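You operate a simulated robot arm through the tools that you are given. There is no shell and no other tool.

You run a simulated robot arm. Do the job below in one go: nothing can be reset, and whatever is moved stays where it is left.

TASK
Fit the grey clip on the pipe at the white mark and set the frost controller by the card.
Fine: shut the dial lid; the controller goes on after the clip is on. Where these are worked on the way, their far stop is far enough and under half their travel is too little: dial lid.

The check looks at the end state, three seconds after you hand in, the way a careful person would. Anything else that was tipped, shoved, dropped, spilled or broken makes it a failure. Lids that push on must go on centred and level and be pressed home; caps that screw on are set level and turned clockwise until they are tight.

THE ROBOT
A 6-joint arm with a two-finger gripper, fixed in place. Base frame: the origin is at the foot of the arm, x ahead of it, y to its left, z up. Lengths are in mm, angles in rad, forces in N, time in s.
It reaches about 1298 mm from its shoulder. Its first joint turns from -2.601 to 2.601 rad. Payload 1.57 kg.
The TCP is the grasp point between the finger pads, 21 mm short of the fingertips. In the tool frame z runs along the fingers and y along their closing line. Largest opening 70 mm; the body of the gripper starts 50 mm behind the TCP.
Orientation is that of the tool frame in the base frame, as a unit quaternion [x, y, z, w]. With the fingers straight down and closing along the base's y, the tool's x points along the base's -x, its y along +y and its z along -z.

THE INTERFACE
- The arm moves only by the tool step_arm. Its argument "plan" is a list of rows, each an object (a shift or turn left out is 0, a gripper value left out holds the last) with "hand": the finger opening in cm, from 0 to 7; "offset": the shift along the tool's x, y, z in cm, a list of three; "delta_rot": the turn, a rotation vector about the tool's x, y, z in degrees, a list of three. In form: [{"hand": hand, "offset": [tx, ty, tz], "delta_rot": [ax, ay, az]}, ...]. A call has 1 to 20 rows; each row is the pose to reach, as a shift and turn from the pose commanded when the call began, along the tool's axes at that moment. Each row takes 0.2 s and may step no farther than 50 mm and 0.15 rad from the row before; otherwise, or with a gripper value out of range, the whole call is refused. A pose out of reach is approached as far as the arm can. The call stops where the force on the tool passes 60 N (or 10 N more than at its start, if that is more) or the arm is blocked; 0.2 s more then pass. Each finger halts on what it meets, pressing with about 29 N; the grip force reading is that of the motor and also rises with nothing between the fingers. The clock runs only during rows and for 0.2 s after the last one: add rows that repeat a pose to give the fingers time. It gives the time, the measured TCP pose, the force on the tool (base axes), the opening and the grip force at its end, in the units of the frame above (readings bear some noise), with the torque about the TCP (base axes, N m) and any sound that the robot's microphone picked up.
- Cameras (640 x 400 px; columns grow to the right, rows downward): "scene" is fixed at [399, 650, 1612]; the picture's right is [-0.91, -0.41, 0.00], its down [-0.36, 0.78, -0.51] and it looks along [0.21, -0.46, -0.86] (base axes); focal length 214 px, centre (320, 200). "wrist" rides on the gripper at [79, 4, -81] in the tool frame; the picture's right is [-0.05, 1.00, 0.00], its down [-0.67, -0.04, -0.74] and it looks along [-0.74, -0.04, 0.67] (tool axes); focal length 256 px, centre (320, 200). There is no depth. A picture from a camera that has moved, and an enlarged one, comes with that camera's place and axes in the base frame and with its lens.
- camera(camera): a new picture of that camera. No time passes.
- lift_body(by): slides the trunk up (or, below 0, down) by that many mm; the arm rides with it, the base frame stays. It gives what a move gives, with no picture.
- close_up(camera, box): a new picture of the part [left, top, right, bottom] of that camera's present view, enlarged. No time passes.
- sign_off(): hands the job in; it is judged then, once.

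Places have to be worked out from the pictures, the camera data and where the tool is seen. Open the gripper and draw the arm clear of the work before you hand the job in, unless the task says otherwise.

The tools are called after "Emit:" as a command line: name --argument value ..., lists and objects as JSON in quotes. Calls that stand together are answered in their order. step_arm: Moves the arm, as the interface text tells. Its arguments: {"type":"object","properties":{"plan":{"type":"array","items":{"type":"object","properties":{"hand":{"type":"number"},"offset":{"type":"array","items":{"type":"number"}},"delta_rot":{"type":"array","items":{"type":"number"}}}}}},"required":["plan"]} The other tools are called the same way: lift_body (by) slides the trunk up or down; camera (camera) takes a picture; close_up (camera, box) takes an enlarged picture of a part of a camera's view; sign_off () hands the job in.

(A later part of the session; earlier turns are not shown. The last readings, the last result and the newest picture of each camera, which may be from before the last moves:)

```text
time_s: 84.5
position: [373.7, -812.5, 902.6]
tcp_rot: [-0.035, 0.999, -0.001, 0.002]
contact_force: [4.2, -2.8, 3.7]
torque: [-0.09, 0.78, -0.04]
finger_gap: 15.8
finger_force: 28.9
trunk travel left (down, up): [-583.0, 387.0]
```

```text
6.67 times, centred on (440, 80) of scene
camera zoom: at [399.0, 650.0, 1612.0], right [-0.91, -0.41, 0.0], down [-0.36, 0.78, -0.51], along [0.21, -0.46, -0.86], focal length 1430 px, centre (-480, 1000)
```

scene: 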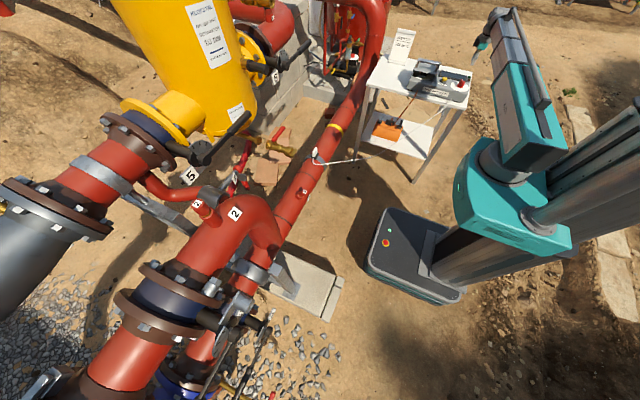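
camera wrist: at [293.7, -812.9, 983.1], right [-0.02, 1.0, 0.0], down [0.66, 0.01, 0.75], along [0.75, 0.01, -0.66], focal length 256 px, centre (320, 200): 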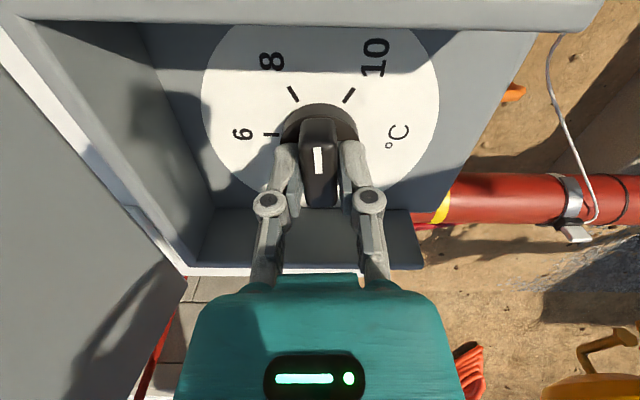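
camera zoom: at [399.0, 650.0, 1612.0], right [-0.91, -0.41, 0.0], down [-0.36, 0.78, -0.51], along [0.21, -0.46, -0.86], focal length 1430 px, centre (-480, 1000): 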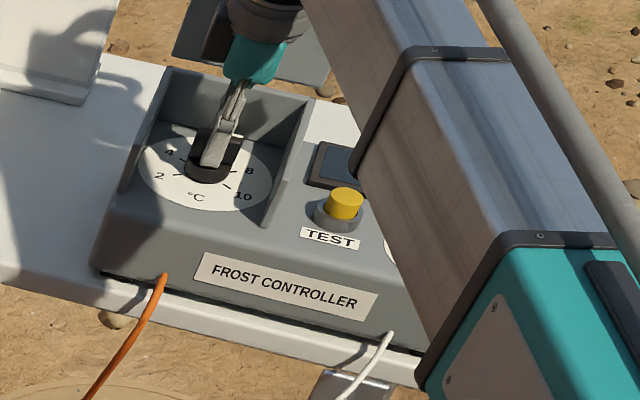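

The knob turns relative to the plate—pointer now midway between 8 and 10. Continuing clockwise another 28°, then checking.

Emit:
step_arm --plan '[{"delta_rot": [0, 0, 6]}, {"delta_rot": [0, 0, 12]}, {"delta_rot": [0, 0, 18]}, {"delta_rot": [0, 0, 24]}, {"delta_rot": [0, 0, 28]}, {"delta_rot": [0, 0, 28]}]'

Emit:
camera --camera "wrist"

Emit:
close_up --camera "wrist" --box '[220, 20, 420, 200]'

Emit:
close_up --camera "scene" --box '[400, 50, 480, 110]'

```text
time_s: 85.8
position: [373.2, -812.2, 901.7]
tcp_rot: [0.209, 0.978, 0.0, 0.002]
contact_force: [3.9, -6.4, 5.9]
torque: [-0.27, -0.49, -0.01]
finger_gap: 16.0
finger_force: 29.1
trunk travel left (down, up): [-583.0, 387.0]
```

```text
taken
camera wrist: at [302.1, -775.5, 983.0], right [0.46, 0.89, 0.0], down [0.59, -0.3, 0.75], along [0.67, -0.34, -0.66], focal length 256 px, centre (320, 200)
```

wrist: 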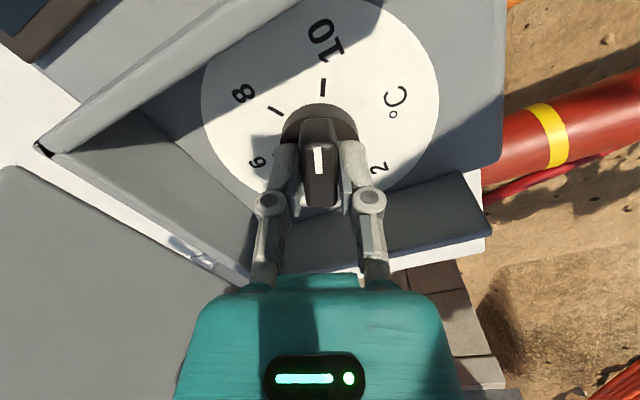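

```text
2.22 times, centred on (320, 110) of wrist
camera zoom: at [302.1, -775.5, 983.0], right [0.46, 0.89, 0.0], down [0.59, -0.3, 0.75], along [0.67, -0.34, -0.66], focal length 569 px, centre (320, 400)
```

zoom: 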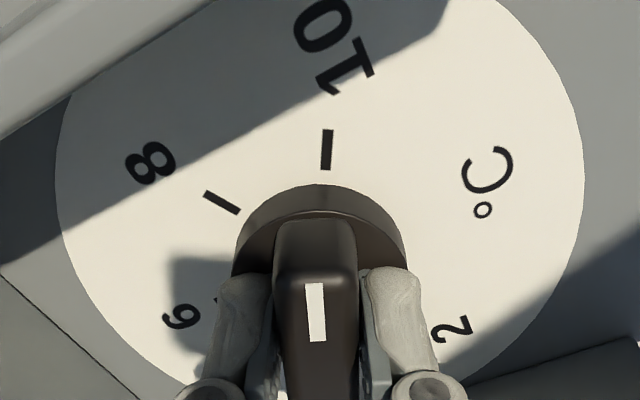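

```text
6.67 times, centred on (440, 80) of scene
camera zoom: at [399.0, 650.0, 1612.0], right [-0.91, -0.41, 0.0], down [-0.36, 0.78, -0.51], along [0.21, -0.46, -0.86], focal length 1430 px, centre (-480, 1000)
```

zoom: 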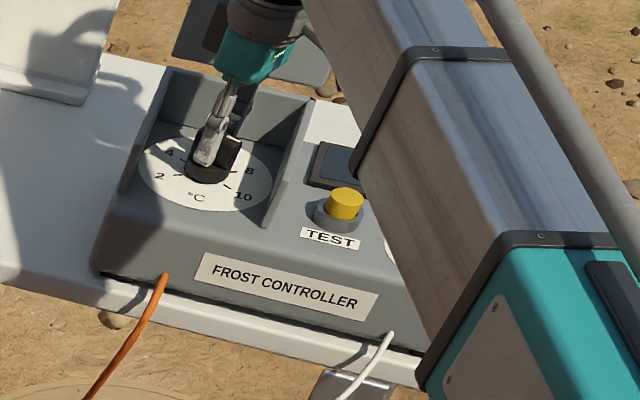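

Pointer is about 7° short of the 10 tick (consistent with 52° of 60° turned). Turning 7.2° more.

Emit:
step_arm --plan '[{"delta_rot": [0, 0, 4]}, {"delta_rot": [0, 0, 7.2]}, {"delta_rot": [0, 0, 7.2]}]'

Emit:
close_up --camera "wrist" --box '[220, 20, 420, 200]'

```text
time_s: 86.7
position: [372.7, -812.0, 901.2]
tcp_rot: [0.269, 0.963, 0.0, 0.002]
contact_force: [0.9, -5.2, 6.0]
torque: [-0.05, 0.07, 0.46]
finger_gap: 16.1
finger_force: 29.3
trunk travel left (down, up): [-583.0, 387.0]
```

```text
2.22 times, centred on (320, 110) of wrist
camera zoom: at [307.1, -766.8, 983.1], right [0.56, 0.83, 0.0], down [0.55, -0.38, 0.75], along [0.62, -0.42, -0.67], focal length 569 px, centre (320, 400)
```

zoom: 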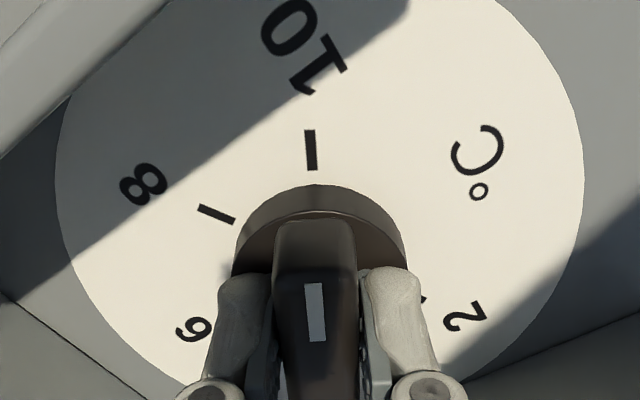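

The 10 tick is now exactly where the 8 tick was relative to the pointer, and torque rises (end stop). Releasing and lifting to verify.

Emit:
step_arm --plan '[{"delta_rot": [0, 0, -0.8]}, {"hand": 3.6, "delta_rot": [0, 0, -0.8]}, {"hand": 3.6, "delta_rot": [0, 0, -0.8]}, {"hand": 3.6, "delta_rot": [0, 0, -0.8]}]'

Emit:
lift_body --by 60

Emit:
lift_body --by 120

Emit:
camera --camera "wrist"

Emit:
close_up --camera "wrist" --box '[240, 0, 400, 120]'

Emit:
close_up --camera "scene" --box '[400, 50, 480, 110]'

```text
time_s: 87.7
position: [373.2, -813.2, 901.8]
tcp_rot: [0.262, 0.965, 0.0, 0.002]
contact_force: [-0.2, 0.4, -0.3]
torque: [-0.03, 0.02, -0.03]
finger_gap: 36.0
finger_force: 0.1
trunk travel left (down, up): [-583.0, 387.0]
```

```text
time_s: 88.7
position: [373.7, -812.8, 962.7]
tcp_rot: [0.262, 0.965, 0.001, 0.002]
contact_force: [0.2, 0.8, 0.7]
torque: [0.01, -0.01, -0.02]
finger_gap: 36.1
finger_force: 0.0
trunk travel left (down, up): [-643.0, 327.0]
```

```text
time_s: 90.2
position: [372.2, -812.7, 1081.6]
tcp_rot: [0.262, 0.965, 0.001, 0.002]
contact_force: [0.4, 0.3, 0.0]
torque: [0.0, 0.02, -0.02]
finger_gap: 36.1
finger_force: 0.0
trunk travel left (down, up): [-763.0, 207.0]
```

```text
taken
camera wrist: at [306.7, -768.1, 1162.9], right [0.55, 0.83, 0.0], down [0.55, -0.37, 0.75], along [0.62, -0.41, -0.67], focal length 256 px, centre (320, 200)
```

wrist: 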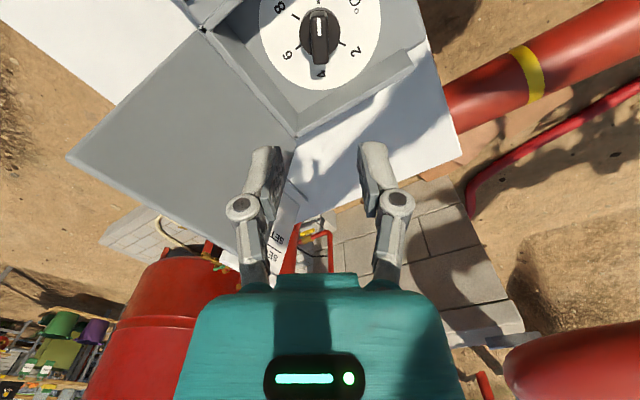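

```text
3.33 times, centred on (320, 60) of wrist
camera zoom: at [306.7, -768.1, 1162.9], right [0.55, 0.83, 0.0], down [0.55, -0.37, 0.75], along [0.62, -0.41, -0.67], focal length 853 px, centre (320, 667)
```

zoom: 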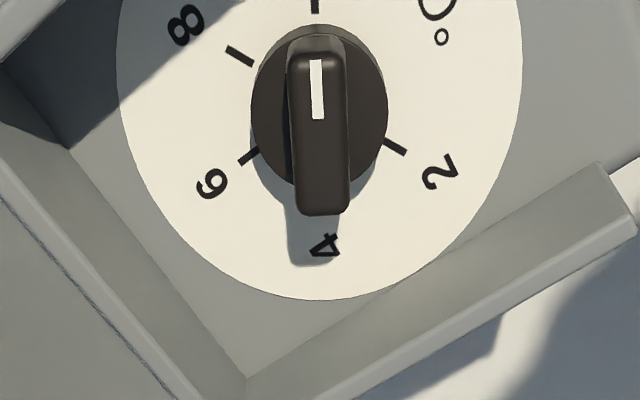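

```text
6.67 times, centred on (440, 80) of scene
camera zoom: at [399.0, 650.0, 1612.0], right [-0.91, -0.41, 0.0], down [-0.36, 0.78, -0.51], along [0.21, -0.46, -0.86], focal length 1430 px, centre (-480, 1000)
```

zoom: 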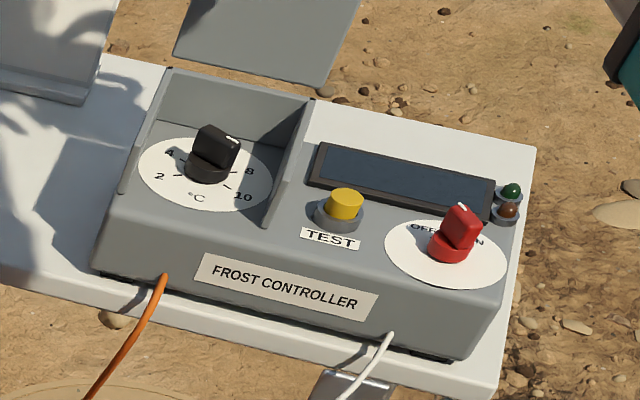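

The dial pointer is on 10. Next is the switch: moving to a view over the red knob, returning the tool to the square orientation.

Emit:
step_arm --plan '[{"offset": [3.7, -1.64, 0], "delta_rot": [0, 0, -4.3]}, {"offset": [7.4, -3.3, 0], "delta_rot": [0, 0, -8.7]}, {"offset": [11.1, -4.9, 0], "delta_rot": [0, 0, -13]}, {"offset": [14.9, -6.6, 0], "delta_rot": [0, 0, -17.4]}, {"offset": [18.6, -8.2, 0], "delta_rot": [0, 0, -21.7]}, {"offset": [22.3, -9.9, 0], "delta_rot": [0, 0, -26]}, {"offset": [26.0, -11.5, 0], "delta_rot": [0, 0, -30.4]}, {"offset": [26.0, -11.5, 0], "delta_rot": [0, 0, -30.4]}]'

Emit:
lift_body --by -80

Emit:
camera --camera "wrist"

Emit:
close_up --camera "wrist" --box '[240, 60, 480, 240]'

```text
time_s: 92.0
position: [91.7, -780.2, 1081.7]
tcp_rot: [0.0, 1.0, -0.001, 0.001]
contact_force: [0.0, 0.2, 0.3]
torque: [0.01, -0.03, 0.01]
finger_gap: 35.9
finger_force: 0.0
trunk travel left (down, up): [-763.0, 207.0]
```

```text
time_s: 93.1
position: [92.2, -780.7, 1001.4]
tcp_rot: [-0.001, 1.0, 0.001, 0.002]
contact_force: [0.1, 0.0, 0.0]
torque: [0.05, -0.01, -0.03]
finger_gap: 35.9
finger_force: 0.0
trunk travel left (down, up): [-683.0, 287.0]
```

```text
taken
camera wrist: at [12.4, -775.8, 1083.0], right [0.05, 1.0, 0.0], down [0.66, -0.04, 0.75], along [0.75, -0.04, -0.66], focal length 256 px, centre (320, 200)
```

wrist: 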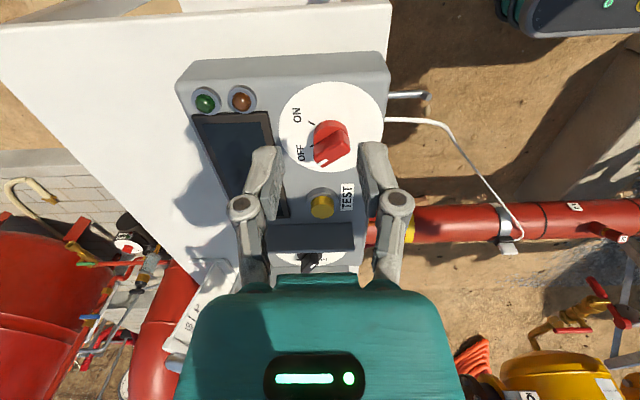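

```text
2.22 times, centred on (360, 150) of wrist
camera zoom: at [12.4, -775.8, 1083.0], right [0.05, 1.0, 0.0], down [0.66, -0.04, 0.75], along [0.75, -0.04, -0.66], focal length 569 px, centre (231, 311)
```

zoom: 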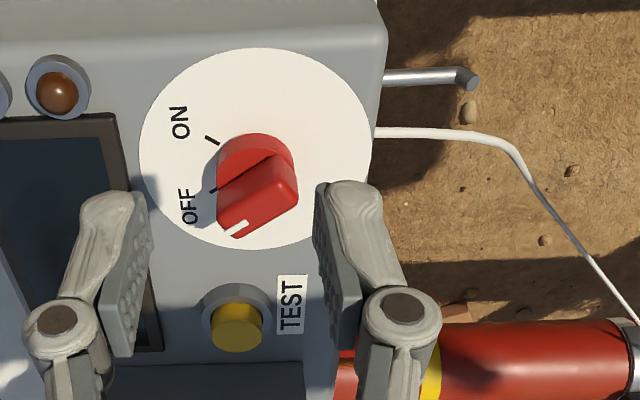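

I see the switch pointing at OFF; ON is about 60° clockwise. I turn the tool ~57° so the fingers close across the switch bar and move above it to refine.

Emit:
step_arm --plan '[{"offset": [-1, 0.1, 0], "delta_rot": [0, 0, 8.1], "hand": 4}, {"offset": [-2, 0.2, 0], "delta_rot": [0, 0, 16.3], "hand": 4}, {"offset": [-3, 0.3, 0], "delta_rot": [0, 0, 24.4], "hand": 4}, {"offset": [-4, 0.4, 0], "delta_rot": [0, 0, 32.6], "hand": 4}, {"offset": [-5, 0.6, 0], "delta_rot": [0, 0, 40.7], "hand": 4}, {"offset": [-6, 0.7, 0], "delta_rot": [0, 0, 48.9], "hand": 4}, {"offset": [-6.5, 0.8, 0], "delta_rot": [0, 0, 57], "hand": 4}, {"offset": [-6.5, 0.8, 0], "delta_rot": [0, 0, 57], "hand": 4}]'

Emit:
camera --camera "wrist"

Emit:
close_up --camera "wrist" --box '[240, 0, 400, 120]'

```text
time_s: 94.9
position: [156.5, -772.5, 1001.9]
tcp_rot: [0.478, 0.878, 0.0, 0.001]
contact_force: [-0.8, 0.5, 0.1]
torque: [-0.01, -0.01, 0.02]
finger_gap: 39.8
finger_force: 0.2
trunk travel left (down, up): [-683.0, 287.0]
```

```text
taken
camera wrist: at [116.8, -702.6, 1083.1], right [0.87, 0.5, 0.0], down [0.33, -0.58, 0.75], along [0.37, -0.65, -0.67], focal length 256 px, centre (320, 200)
```

wrist: 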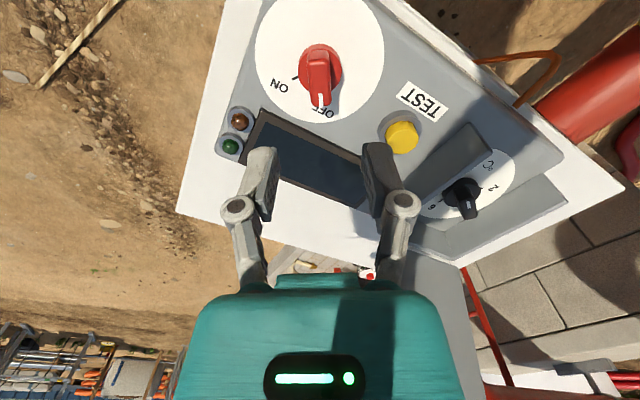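

```text
3.33 times, centred on (320, 60) of wrist
camera zoom: at [116.8, -702.6, 1083.1], right [0.87, 0.5, 0.0], down [0.33, -0.58, 0.75], along [0.37, -0.65, -0.67], focal length 853 px, centre (320, 667)
```

zoom: 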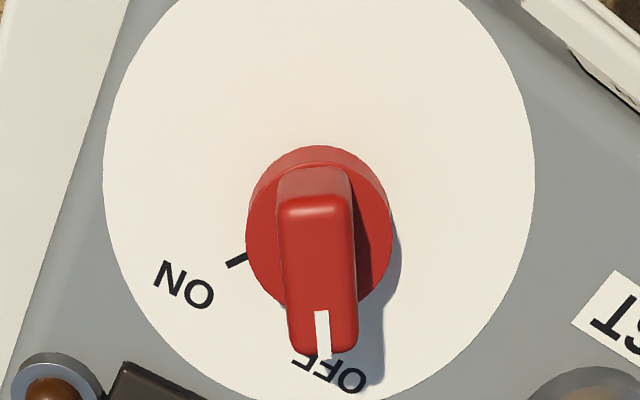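

Aligned with the bar within a degree and centred within 1 mm. Applying the tiny trim and lowering.

Emit:
step_arm --plan '[{"offset": [-0.1, -0.05, 0]}, {"offset": [-0.1, -0.05, 0]}]'

Emit:
lift_body --by -78

Emit:
close_up --camera "wrist" --box '[220, 40, 420, 220]'

Emit:
close_up --camera "scene" --box '[420, 45, 484, 95]'

```text
time_s: 95.5
position: [157.0, -773.7, 1001.0]
tcp_rot: [0.477, 0.879, 0.001, 0.001]
contact_force: [-0.2, -1.3, -0.3]
torque: [-0.01, 0.03, 0.0]
finger_gap: 39.9
finger_force: 0.0
trunk travel left (down, up): [-683.0, 287.0]
```

```text
time_s: 96.7
position: [157.3, -773.8, 923.1]
tcp_rot: [0.477, 0.879, 0.001, 0.001]
contact_force: [0.5, 0.3, 0.5]
torque: [0.04, 0.0, -0.01]
finger_gap: 40.0
finger_force: 0.1
trunk travel left (down, up): [-605.0, 365.0]
```

```text
2.22 times, centred on (320, 130) of wrist
camera zoom: at [116.8, -703.8, 1005.1], right [0.87, 0.5, 0.0], down [0.33, -0.58, 0.75], along [0.37, -0.65, -0.67], focal length 569 px, centre (320, 356)
```

zoom: 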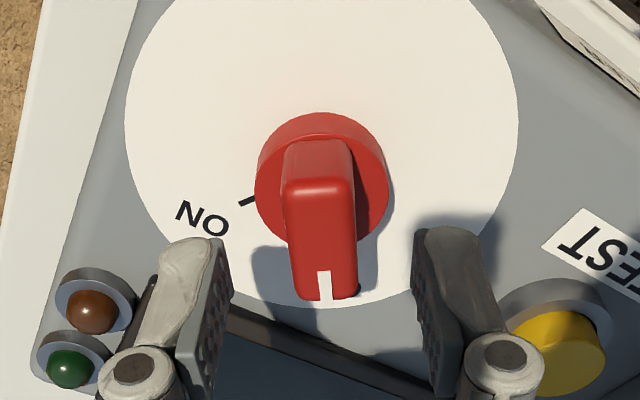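

```text
8.00 times, centred on (452, 70) of scene
camera zoom: at [399.0, 650.0, 1612.0], right [-0.91, -0.41, 0.0], down [-0.36, 0.78, -0.51], along [0.21, -0.46, -0.86], focal length 1716 px, centre (-736, 1240)
```

zoom: 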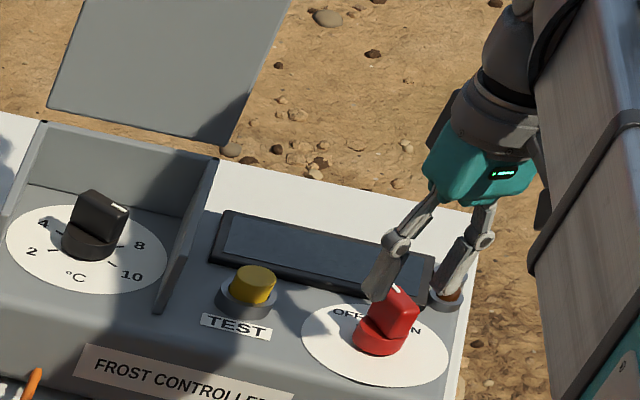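

Clear on both sides. Lowering 21 mm and closing on the switch bar.

Emit:
lift_body --by -21

Emit:
step_arm --plan '[{"hand": 2.4}, {"hand": 1.4}, {"hand": 1.4}, {"hand": 1.4}]'

Emit:
close_up --camera "wrist" --box '[220, 40, 420, 220]'

```text
time_s: 97.3
position: [156.9, -773.5, 903.0]
tcp_rot: [0.478, 0.878, 0.0, 0.001]
contact_force: [-0.1, 0.9, -0.1]
torque: [-0.02, 0.02, 0.01]
finger_gap: 39.7
finger_force: 0.1
trunk travel left (down, up): [-584.0, 386.0]
```

```text
time_s: 98.3
position: [157.4, -773.9, 901.9]
tcp_rot: [0.477, 0.879, 0.002, 0.0]
contact_force: [2.3, 0.9, -0.1]
torque: [0.04, -0.04, 0.05]
finger_gap: 15.8
finger_force: 28.7
trunk travel left (down, up): [-584.0, 386.0]
```

```text
2.22 times, centred on (320, 130) of wrist
camera zoom: at [117.2, -703.7, 984.1], right [0.87, 0.5, 0.0], down [0.33, -0.58, 0.75], along [0.37, -0.65, -0.67], focal length 569 px, centre (320, 356)
```

zoom: 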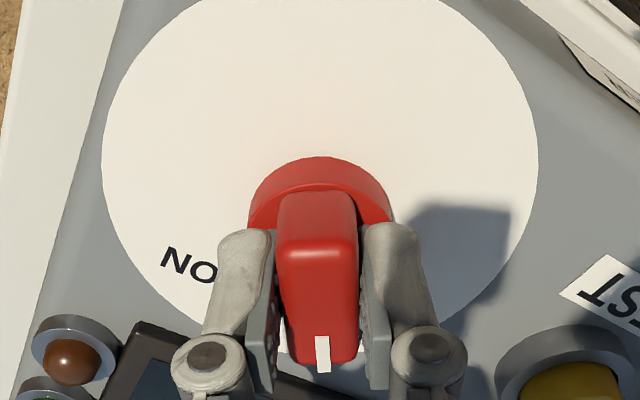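

Switch bar gripped. Turning clockwise toward ON: 30° first.

Emit:
step_arm --plan '[{"delta_rot": [0, 0, 7.5]}, {"delta_rot": [0, 0, 15]}, {"delta_rot": [0, 0, 22.5]}, {"delta_rot": [0, 0, 30]}, {"delta_rot": [0, 0, 30]}]'

Emit:
camera --camera "wrist"

Emit:
close_up --camera "scene" --box '[420, 45, 484, 95]'

```text
time_s: 99.5
position: [157.4, -773.6, 903.2]
tcp_rot: [0.689, 0.725, 0.0, 0.001]
contact_force: [5.4, -2.1, 1.9]
torque: [-0.71, -0.11, 0.01]
finger_gap: 15.8
finger_force: 28.9
trunk travel left (down, up): [-584.0, 386.0]
```

```text
taken
camera wrist: at [157.0, -693.3, 984.2], right [1.0, 0.0, 0.0], down [0.0, -0.67, 0.75], along [0.0, -0.75, -0.67], focal length 256 px, centre (320, 200)
```

wrist: 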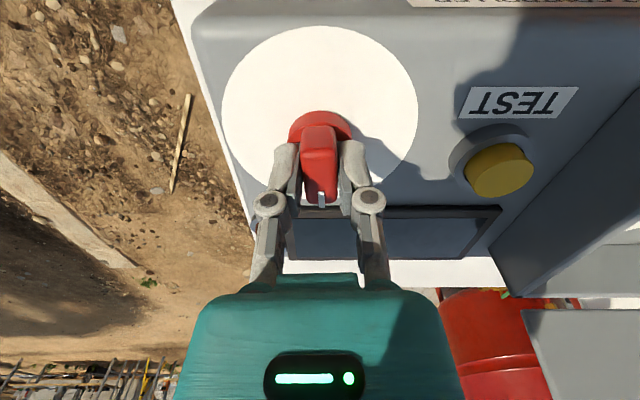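

```text
8.00 times, centred on (452, 70) of scene
camera zoom: at [399.0, 650.0, 1612.0], right [-0.91, -0.41, 0.0], down [-0.36, 0.78, -0.51], along [0.21, -0.46, -0.86], focal length 1716 px, centre (-736, 1240)
```

zoom: 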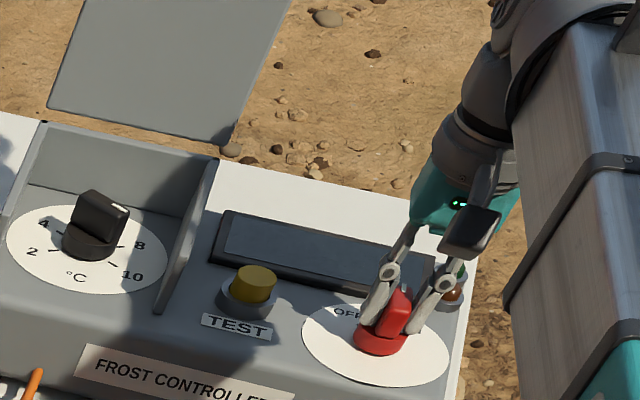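

The switch is turning well. I'll check the box's yaw from this view before finishing the turn.

Emit:
close_up --camera "wrist" --box '[180, 0, 640, 280]'

Emit:
step_arm --plan '[{"delta_rot": [0, 0, 7.5]}, {"delta_rot": [0, 0, 15]}, {"delta_rot": [0, 0, 22.5]}, {"delta_rot": [0, 0, 27]}, {"delta_rot": [0, 0, 27]}]'

Emit:
camera --camera "wrist"

Emit:
close_up --camera "wrist" --box '[220, 40, 420, 220]'

Emit:
close_up --camera "scene" --box '[420, 45, 484, 95]'

```text
1.39 times, centred on (410, 140) of wrist
camera zoom: at [157.0, -693.3, 984.2], right [1.0, 0.0, 0.0], down [0.0, -0.67, 0.75], along [0.0, -0.75, -0.67], focal length 356 px, centre (195, 284)
```

zoom: 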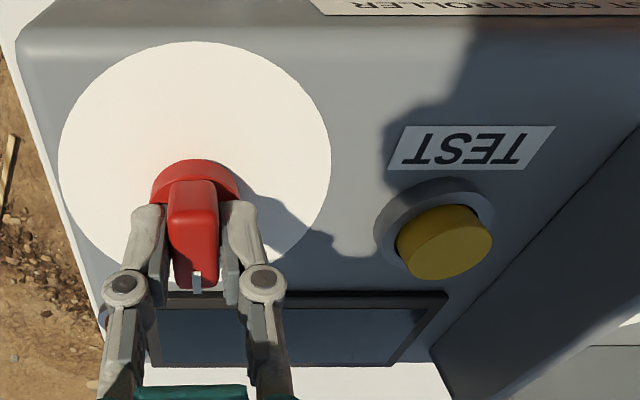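

```text
time_s: 100.8
position: [157.0, -772.3, 901.7]
tcp_rot: [0.84, 0.543, 0.001, 0.0]
contact_force: [2.2, 0.9, 0.2]
torque: [-0.59, 0.26, 0.01]
finger_gap: 15.7
finger_force: 29.1
trunk travel left (down, up): [-584.0, 386.0]
```

```text
taken
camera wrist: at [192.7, -702.0, 984.4], right [0.89, -0.46, 0.0], down [-0.31, -0.59, 0.74], along [-0.34, -0.66, -0.67], focal length 256 px, centre (320, 200)
```

wrist: 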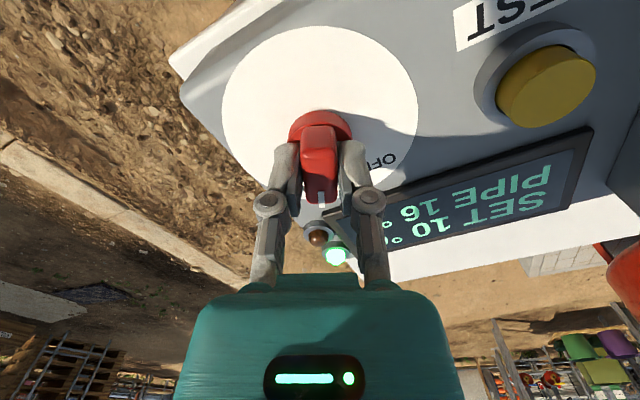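

```text
2.22 times, centred on (320, 130) of wrist
camera zoom: at [192.7, -702.0, 984.4], right [0.89, -0.46, 0.0], down [-0.31, -0.59, 0.74], along [-0.34, -0.66, -0.67], focal length 569 px, centre (320, 356)
```

zoom: 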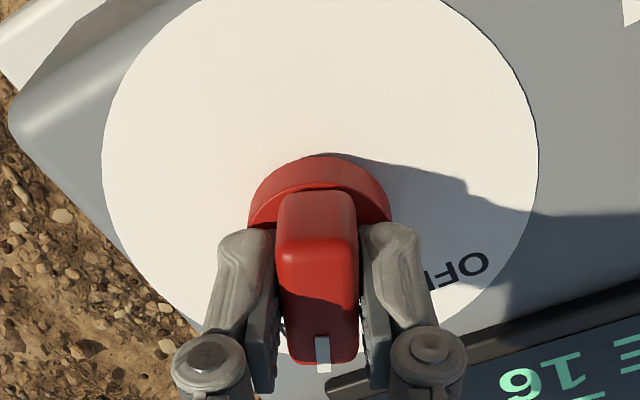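

```text
8.00 times, centred on (452, 70) of scene
camera zoom: at [399.0, 650.0, 1612.0], right [-0.91, -0.41, 0.0], down [-0.36, 0.78, -0.51], along [0.21, -0.46, -0.86], focal length 1716 px, centre (-736, 1240)
```

zoom: 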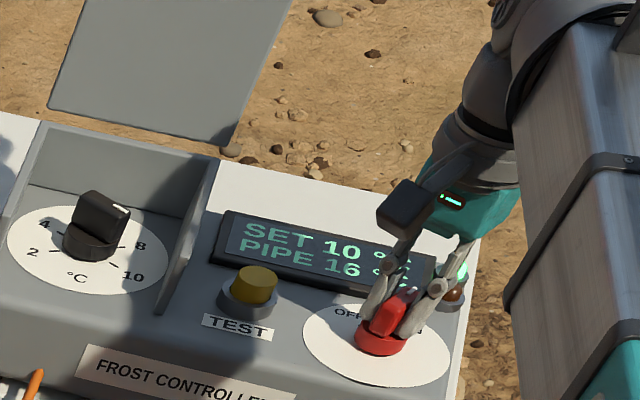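

The display lit up: "SET 10 °C, PIPE 16 °C" and the green lamp is on. Turning 3° more to finish the 60°, then releasing.

Emit:
step_arm --plan '[{"delta_rot": [0, 0, 3]}, {"delta_rot": [0, 0, 3]}, {"delta_rot": [0, 0, 2.5]}, {"delta_rot": [0, 0, 2.5], "hand": 3.6}, {"delta_rot": [0, 0, 2.5], "hand": 3.6}, {"delta_rot": [0, 0, 2.5], "hand": 3.6}]'

Emit:
lift_body --by 60

Emit:
lift_body --by 60

Emit:
camera --camera "wrist"

Emit:
close_up --camera "wrist" --box '[240, 0, 400, 120]'

Emit:
close_up --camera "scene" --box '[410, 50, 474, 90]'

```text
time_s: 102.2
position: [156.0, -773.5, 903.1]
tcp_rot: [0.851, 0.526, 0.001, 0.001]
contact_force: [0.2, -0.6, -0.5]
torque: [-0.05, 0.0, -0.01]
finger_gap: 36.0
finger_force: 0.1
trunk travel left (down, up): [-584.0, 386.0]
```

```text
time_s: 103.2
position: [156.0, -773.3, 962.8]
tcp_rot: [0.85, 0.527, 0.002, 0.001]
contact_force: [-0.2, -0.4, 0.2]
torque: [0.02, 0.01, -0.01]
finger_gap: 36.0
finger_force: 0.1
trunk travel left (down, up): [-644.0, 326.0]
```

```text
time_s: 104.2
position: [156.0, -772.5, 1022.1]
tcp_rot: [0.851, 0.526, 0.002, 0.001]
contact_force: [0.4, 0.1, -0.5]
torque: [0.01, 0.03, -0.01]
finger_gap: 36.0
finger_force: 0.2
trunk travel left (down, up): [-704.0, 266.0]
```

```text
taken
camera wrist: at [195.4, -704.0, 1104.3], right [0.87, -0.49, 0.0], down [-0.33, -0.58, 0.74], along [-0.37, -0.65, -0.67], focal length 256 px, centre (320, 200)
```

wrist: 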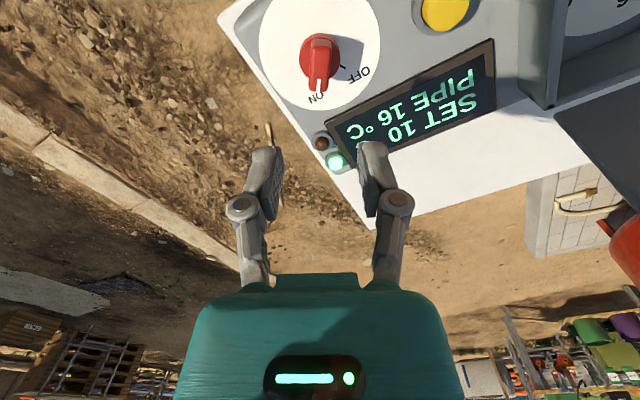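

```text
3.33 times, centred on (320, 60) of wrist
camera zoom: at [195.4, -704.0, 1104.3], right [0.87, -0.49, 0.0], down [-0.33, -0.58, 0.74], along [-0.37, -0.65, -0.67], focal length 853 px, centre (320, 667)
```

zoom: 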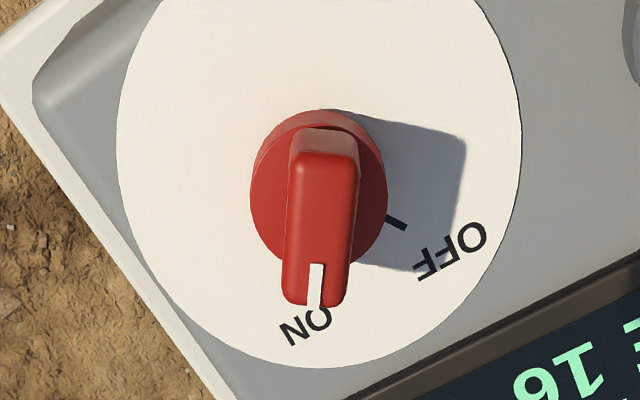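

```text
10.00 times, centred on (442, 70) of scene
camera zoom: at [399.0, 650.0, 1612.0], right [-0.91, -0.41, 0.0], down [-0.36, 0.78, -0.51], along [0.21, -0.46, -0.86], focal length 2145 px, centre (-900, 1500)
```

zoom: 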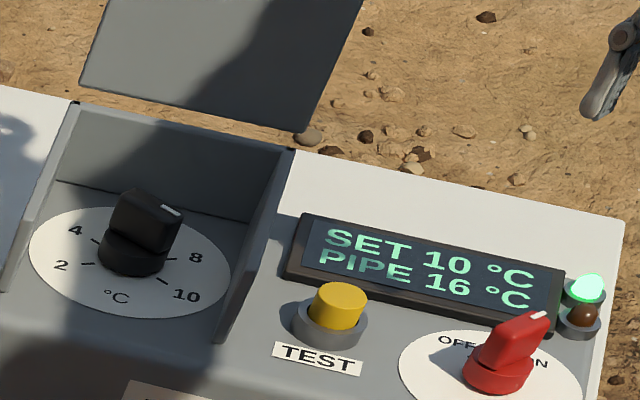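

Switch is at ON, dial at 10, lamp green. Now to shut the lid: raise, swing back to the square orientation and go above the lid's handle bar behind the box.

Emit:
lift_body --by 105

Emit:
step_arm --plan '[{"offset": [-0.52, 2.0, 0], "delta_rot": [0, 0, -8.3], "hand": 2.4}, {"offset": [-1.03, 4.0, 0], "delta_rot": [0, 0, -16.6], "hand": 2.4}, {"offset": [-1.55, 6.0, 0], "delta_rot": [0, 0, -25], "hand": 2.4}, {"offset": [-2.07, 8.0, 0], "delta_rot": [0, 0, -33.3], "hand": 2.4}, {"offset": [-2.59, 10.0, 0], "delta_rot": [0, 0, -41.6], "hand": 2.4}, {"offset": [-3.1, 12.0, 0], "delta_rot": [0, 0, -49.9], "hand": 2.4}, {"offset": [-3.62, 14.0, 0], "delta_rot": [0, 0, -58.2], "hand": 2.4}, {"offset": [-4.14, 16.0, 0], "delta_rot": [0, 0, -66.6], "hand": 2.4}, {"offset": [-4.65, 18.0, 0], "delta_rot": [0, 0, -74.9], "hand": 2.4}, {"offset": [-5.17, 20.0, 0], "delta_rot": [0, 0, -83.2], "hand": 2.4}, {"offset": [-5.69, 22.0, 0], "delta_rot": [0, 0, -91.5], "hand": 2.4}, {"offset": [-6.2, 24.0, 0], "delta_rot": [0, 0, -99.9], "hand": 2.4}, {"offset": [-6.7, 26.0, 0], "delta_rot": [0, 0, -108.2], "hand": 2.4}, {"offset": [-7.24, 27.96, 0], "delta_rot": [0, 0, -116.5], "hand": 2.4}, {"offset": [-7.24, 27.96, 0], "delta_rot": [0, 0, -116.5], "hand": 2.4}]'

Emit:
camera --camera "wrist"

Emit:
close_up --camera "wrist" --box '[200, 0, 440, 150]'

Emit:
camera --camera "scene"

```text
time_s: 105.5
position: [155.7, -773.8, 1127.5]
tcp_rot: [0.85, 0.527, 0.001, 0.001]
contact_force: [-0.2, 0.1, -0.1]
torque: [0.01, 0.01, 0.0]
finger_gap: 36.1
finger_force: 0.1
trunk travel left (down, up): [-809.0, 161.0]
```

```text
time_s: 108.7
position: [375.9, -963.6, 1127.3]
tcp_rot: [-0.001, 1.0, 0.0, 0.002]
contact_force: [-1.0, 0.3, 0.1]
torque: [-0.01, 0.01, -0.03]
finger_gap: 24.2
finger_force: 0.0
trunk travel left (down, up): [-809.0, 161.0]
```

```text
taken
camera wrist: at [296.3, -957.9, 1209.0], right [0.05, 1.0, 0.0], down [0.66, -0.03, 0.75], along [0.75, -0.04, -0.66], focal length 256 px, centre (320, 200)
```

wrist: 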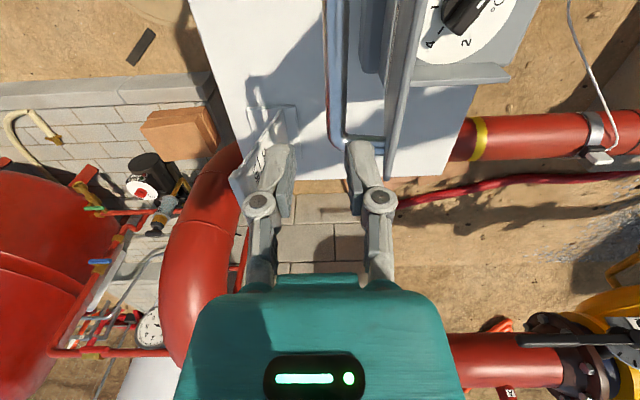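

```text
2.67 times, centred on (320, 75) of wrist
camera zoom: at [296.3, -957.9, 1209.0], right [0.05, 1.0, 0.0], down [0.66, -0.03, 0.75], along [0.75, -0.04, -0.66], focal length 683 px, centre (320, 533)
```

zoom: 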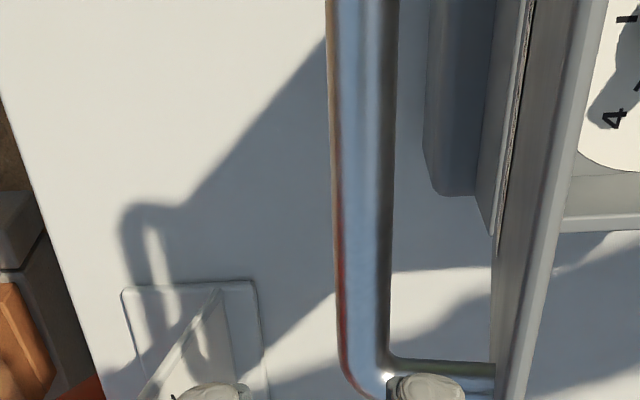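

```text
taken
```

scene: 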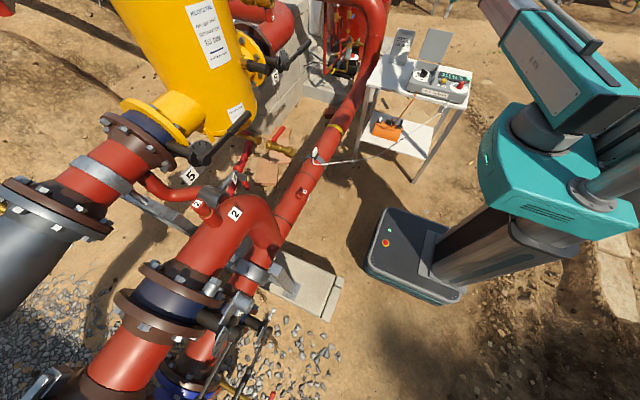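

Bar is at about y≈-950.5, z≈1019, lid ~100° open. I move over the bar with 22 mm opening and lower in two steps.

Emit:
step_arm --plan '[{"offset": [0, 0.65, 0], "hand": 2.2}, {"offset": [0, 1.31, 0], "hand": 2.2}, {"offset": [0, 1.31, 0], "hand": 2.2}]'

Emit:
lift_body --by -65

Emit:
camera --camera "wrist"

Emit:
close_up --camera "wrist" --box '[220, 60, 440, 240]'

```text
time_s: 109.5
position: [375.2, -950.5, 1129.3]
tcp_rot: [0.0, 1.0, 0.001, 0.002]
contact_force: [0.4, 0.3, -0.2]
torque: [-0.01, -0.01, 0.05]
finger_gap: 22.0
finger_force: 0.0
trunk travel left (down, up): [-809.0, 161.0]
```

```text
time_s: 110.6
position: [373.3, -949.1, 1062.3]
tcp_rot: [-0.001, 1.0, 0.0, 0.002]
contact_force: [0.3, 0.1, 0.4]
torque: [0.02, 0.0, 0.01]
finger_gap: 22.3
finger_force: 0.1
trunk travel left (down, up): [-744.0, 226.0]
```

```text
taken
camera wrist: at [294.9, -944.9, 1144.0], right [0.05, 1.0, 0.0], down [0.66, -0.04, 0.75], along [0.75, -0.04, -0.66], focal length 256 px, centre (320, 200)
```

wrist: 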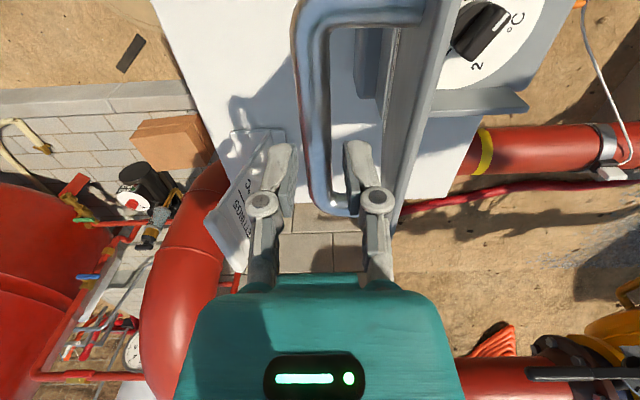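

```text
2.22 times, centred on (330, 150) of wrist
camera zoom: at [294.9, -944.9, 1144.0], right [0.05, 1.0, 0.0], down [0.66, -0.04, 0.75], along [0.75, -0.04, -0.66], focal length 569 px, centre (298, 311)
```

zoom: 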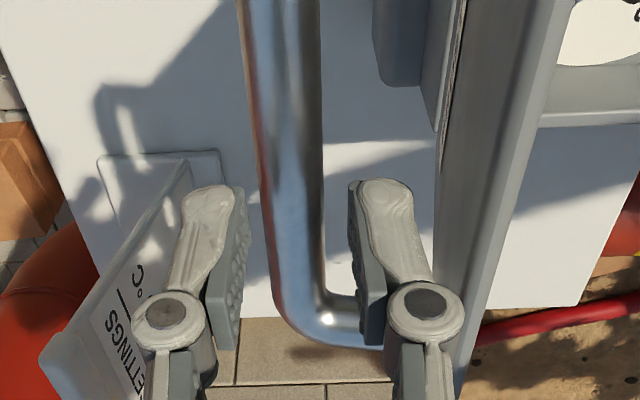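

Bar lies ~3 mm to −y of centre; trimming and lowering so the fingers straddle it.

Emit:
step_arm --plan '[{"offset": [0, -0.27, 0], "hand": 2.2}, {"offset": [0, -0.27, 0], "hand": 2.2}]'

Emit:
lift_body --by -36

Emit:
camera --camera "wrist"

Emit:
close_up --camera "scene" --box '[400, 20, 480, 80]'

```text
time_s: 111.2
position: [373.5, -952.6, 1063.3]
tcp_rot: [0.0, 1.0, 0.0, 0.001]
contact_force: [-0.3, 0.0, -1.0]
torque: [-0.01, -0.01, 0.01]
finger_gap: 21.8
finger_force: 0.1
trunk travel left (down, up): [-744.0, 226.0]
```

```text
time_s: 112.0
position: [375.1, -953.0, 1027.2]
tcp_rot: [0.0, 1.0, 0.0, 0.002]
contact_force: [0.0, -0.3, 0.0]
torque: [0.03, -0.01, 0.01]
finger_gap: 21.8
finger_force: 0.0
trunk travel left (down, up): [-708.0, 262.0]
```

```text
taken
camera wrist: at [295.0, -948.0, 1108.0], right [0.05, 1.0, 0.0], down [0.66, -0.04, 0.75], along [0.75, -0.04, -0.66], focal length 256 px, centre (320, 200)
```

wrist: 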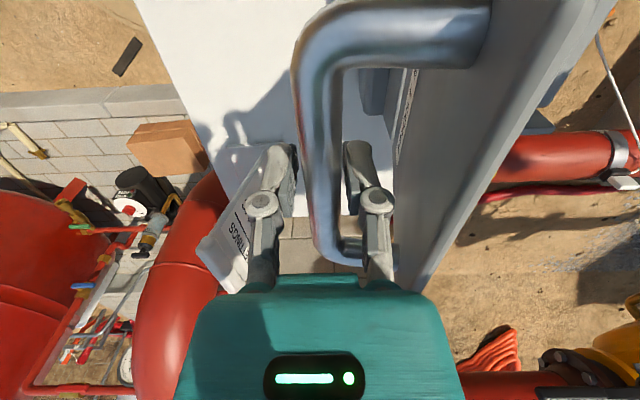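

```text
6.67 times, centred on (440, 50) of scene
camera zoom: at [399.0, 650.0, 1612.0], right [-0.91, -0.41, 0.0], down [-0.36, 0.78, -0.51], along [0.21, -0.46, -0.86], focal length 1430 px, centre (-480, 1200)
```

zoom: 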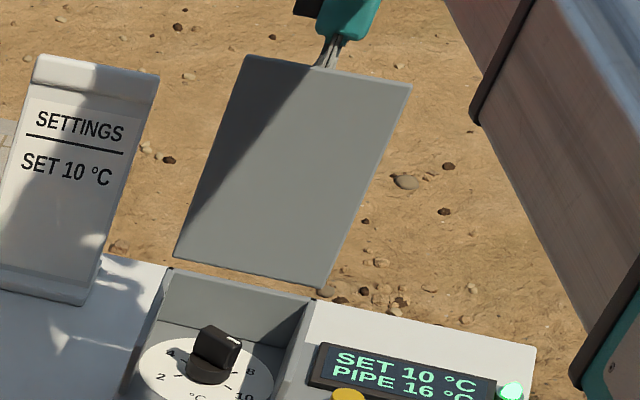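

Bar captured. Pulling the lid forward gently (+y), 50 mm first.

Emit:
step_arm --plan '[{"offset": [0, 0.5, 0]}, {"offset": [0, 1.0, 0]}, {"offset": [0, 1.5, 0]}, {"offset": [0, 2.0, 0]}, {"offset": [0, 2.5, 0]}, {"offset": [0, 3.0, 0]}, {"offset": [0, 3.5, 0]}, {"offset": [0, 4.0, 0]}, {"offset": [0, 4.5, 0]}, {"offset": [0, 5.0, 0]}, {"offset": [0, 5.0, 0]}]'

Emit:
camera --camera "wrist"

Emit:
close_up --camera "scene" --box '[400, 20, 480, 80]'

```text
time_s: 114.4
position: [375.1, -902.9, 1027.0]
tcp_rot: [0.0, 1.0, 0.0, 0.003]
contact_force: [0.4, 0.8, 0.4]
torque: [-0.03, 0.0, -0.01]
finger_gap: 22.2
finger_force: 0.1
trunk travel left (down, up): [-708.0, 262.0]
```

```text
taken
camera wrist: at [295.2, -898.1, 1107.9], right [0.05, 1.0, 0.0], down [0.66, -0.04, 0.75], along [0.75, -0.04, -0.66], focal length 256 px, centre (320, 200)
```

wrist: 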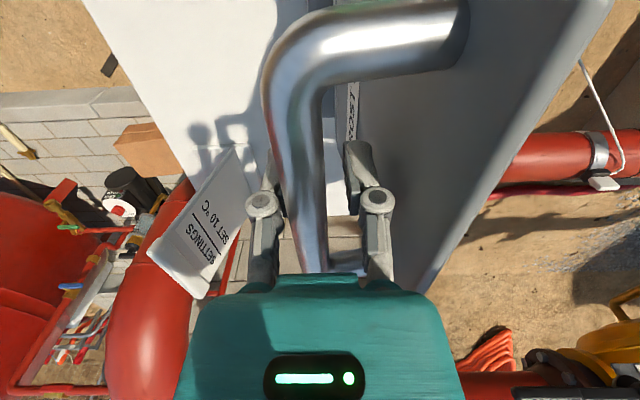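

```text
6.67 times, centred on (440, 50) of scene
camera zoom: at [399.0, 650.0, 1612.0], right [-0.91, -0.41, 0.0], down [-0.36, 0.78, -0.51], along [0.21, -0.46, -0.86], focal length 1430 px, centre (-480, 1200)
```

zoom: 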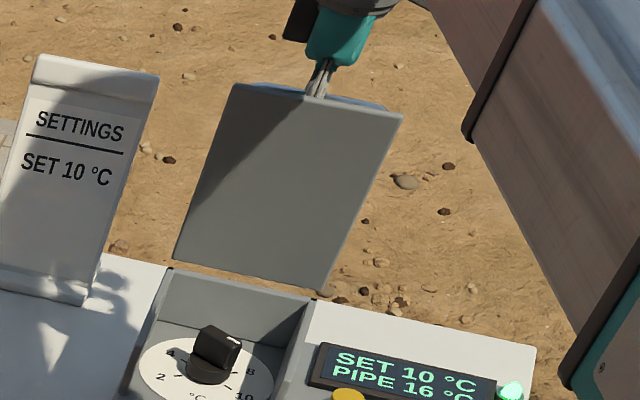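

Lid follows smoothly, box not moving. Continuing another 55 mm.

Emit:
step_arm --plan '[{"offset": [0, 0.5, 0]}, {"offset": [0, 1.0, 0]}, {"offset": [0, 1.5, 0]}, {"offset": [0, 2.0, 0]}, {"offset": [0, 2.5, 0]}, {"offset": [0, 3.0, 0]}, {"offset": [0, 3.5, 0]}, {"offset": [0, 4.0, 0]}, {"offset": [0, 4.5, 0]}, {"offset": [0, 5.0, 0]}, {"offset": [0, 5.5, 0]}, {"offset": [0, 5.5, 0]}]'

Emit:
camera --camera "wrist"

Emit:
close_up --camera "scene" --box '[400, 30, 480, 90]'

```text
time_s: 117.0
position: [375.2, -848.2, 1026.9]
tcp_rot: [-0.001, 1.0, -0.001, 0.001]
contact_force: [0.4, 0.2, 0.0]
torque: [0.01, 0.0, -0.02]
finger_gap: 22.2
finger_force: 0.0
trunk travel left (down, up): [-708.0, 262.0]
```

```text
taken
camera wrist: at [295.0, -843.3, 1108.0], right [0.05, 1.0, 0.0], down [0.66, -0.04, 0.75], along [0.75, -0.04, -0.66], focal length 256 px, centre (320, 200)
```

wrist: 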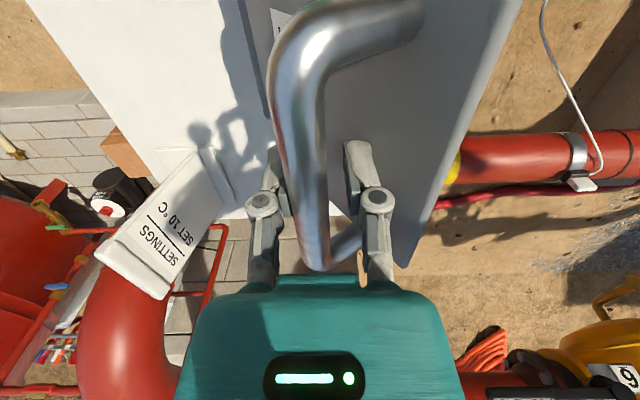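

```text
6.67 times, centred on (440, 60) of scene
camera zoom: at [399.0, 650.0, 1612.0], right [-0.91, -0.41, 0.0], down [-0.36, 0.78, -0.51], along [0.21, -0.46, -0.86], focal length 1430 px, centre (-480, 1133)
```

zoom: 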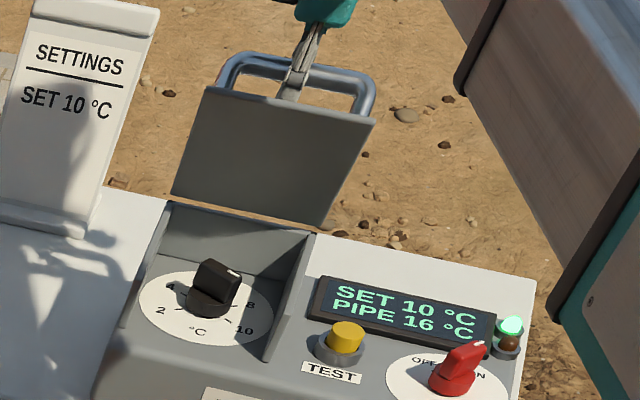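

Hinge friction holds the lid wherever it's left, good. Continuing down the arc in combined steps of trunk lowering and +y moves.

Emit:
step_arm --plan '[{"offset": [0, 0.6, 0]}, {"offset": [0, 1.2, 0]}, {"offset": [0, 1.9, 0]}, {"offset": [0, 2.5, 0]}, {"offset": [0, 2.5, 0]}]'

Emit:
lift_body --by -12

Emit:
step_arm --plan '[{"offset": [0, 0.5, 0]}, {"offset": [0, 1.0, 0]}, {"offset": [0, 1.5, 0]}, {"offset": [0, 1.5, 0]}]'

Emit:
lift_body --by -11

Emit:
step_arm --plan '[{"offset": [0, 0.6, 0]}, {"offset": [0, 1.2, 0]}, {"offset": [0, 1.2, 0]}]'

Emit:
camera --camera "wrist"

Emit:
close_up --camera "scene" --box '[400, 40, 480, 100]'

```text
time_s: 118.2
position: [374.9, -822.0, 1027.8]
tcp_rot: [0.0, 1.0, 0.0, 0.001]
contact_force: [-0.7, -0.3, 0.0]
torque: [-0.01, -0.02, -0.01]
finger_gap: 22.1
finger_force: 0.0
trunk travel left (down, up): [-708.0, 262.0]
```

```text
time_s: 118.8
position: [374.7, -822.9, 1015.1]
tcp_rot: [0.0, 1.0, 0.0, 0.002]
contact_force: [0.6, -0.3, 0.2]
torque: [-0.03, -0.02, -0.02]
finger_gap: 22.1
finger_force: 0.1
trunk travel left (down, up): [-696.0, 274.0]
```

```text
time_s: 119.8
position: [374.5, -806.9, 1015.3]
tcp_rot: [0.0, 1.0, 0.001, 0.002]
contact_force: [0.6, 0.0, -0.7]
torque: [0.03, 0.0, 0.02]
finger_gap: 22.0
finger_force: 0.1
trunk travel left (down, up): [-696.0, 274.0]
```

```text
time_s: 120.3
position: [375.7, -808.1, 1003.6]
tcp_rot: [0.001, 1.0, 0.001, 0.001]
contact_force: [0.2, -0.5, 0.3]
torque: [0.04, -0.01, -0.01]
finger_gap: 22.2
finger_force: 0.0
trunk travel left (down, up): [-685.0, 285.0]
```

```text
time_s: 121.2
position: [375.6, -795.8, 1003.6]
tcp_rot: [0.0, 1.0, 0.0, 0.003]
contact_force: [1.2, -0.3, 0.3]
torque: [0.01, -0.02, -0.05]
finger_gap: 22.2
finger_force: 0.0
trunk travel left (down, up): [-685.0, 285.0]
```

```text
taken
camera wrist: at [295.5, -790.4, 1085.0], right [0.05, 1.0, 0.0], down [0.66, -0.04, 0.75], along [0.75, -0.04, -0.66], focal length 256 px, centre (320, 200)
```

wrist: 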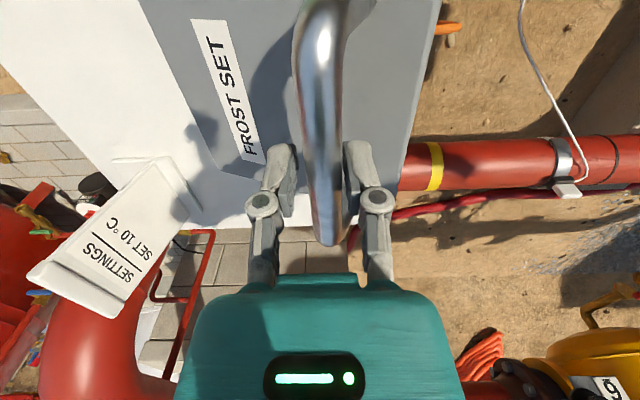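

```text
6.67 times, centred on (440, 70) of scene
camera zoom: at [399.0, 650.0, 1612.0], right [-0.91, -0.41, 0.0], down [-0.36, 0.78, -0.51], along [0.21, -0.46, -0.86], focal length 1430 px, centre (-480, 1067)
```

zoom: 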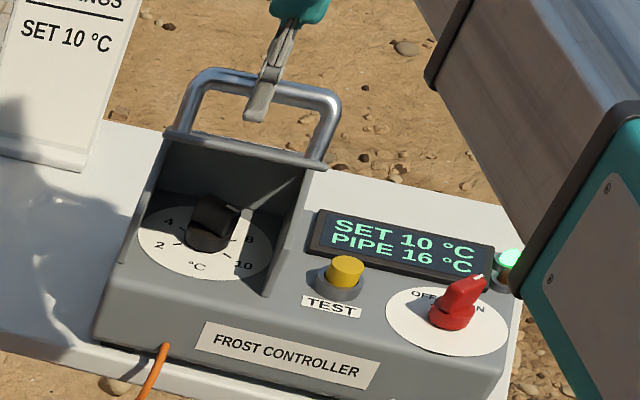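

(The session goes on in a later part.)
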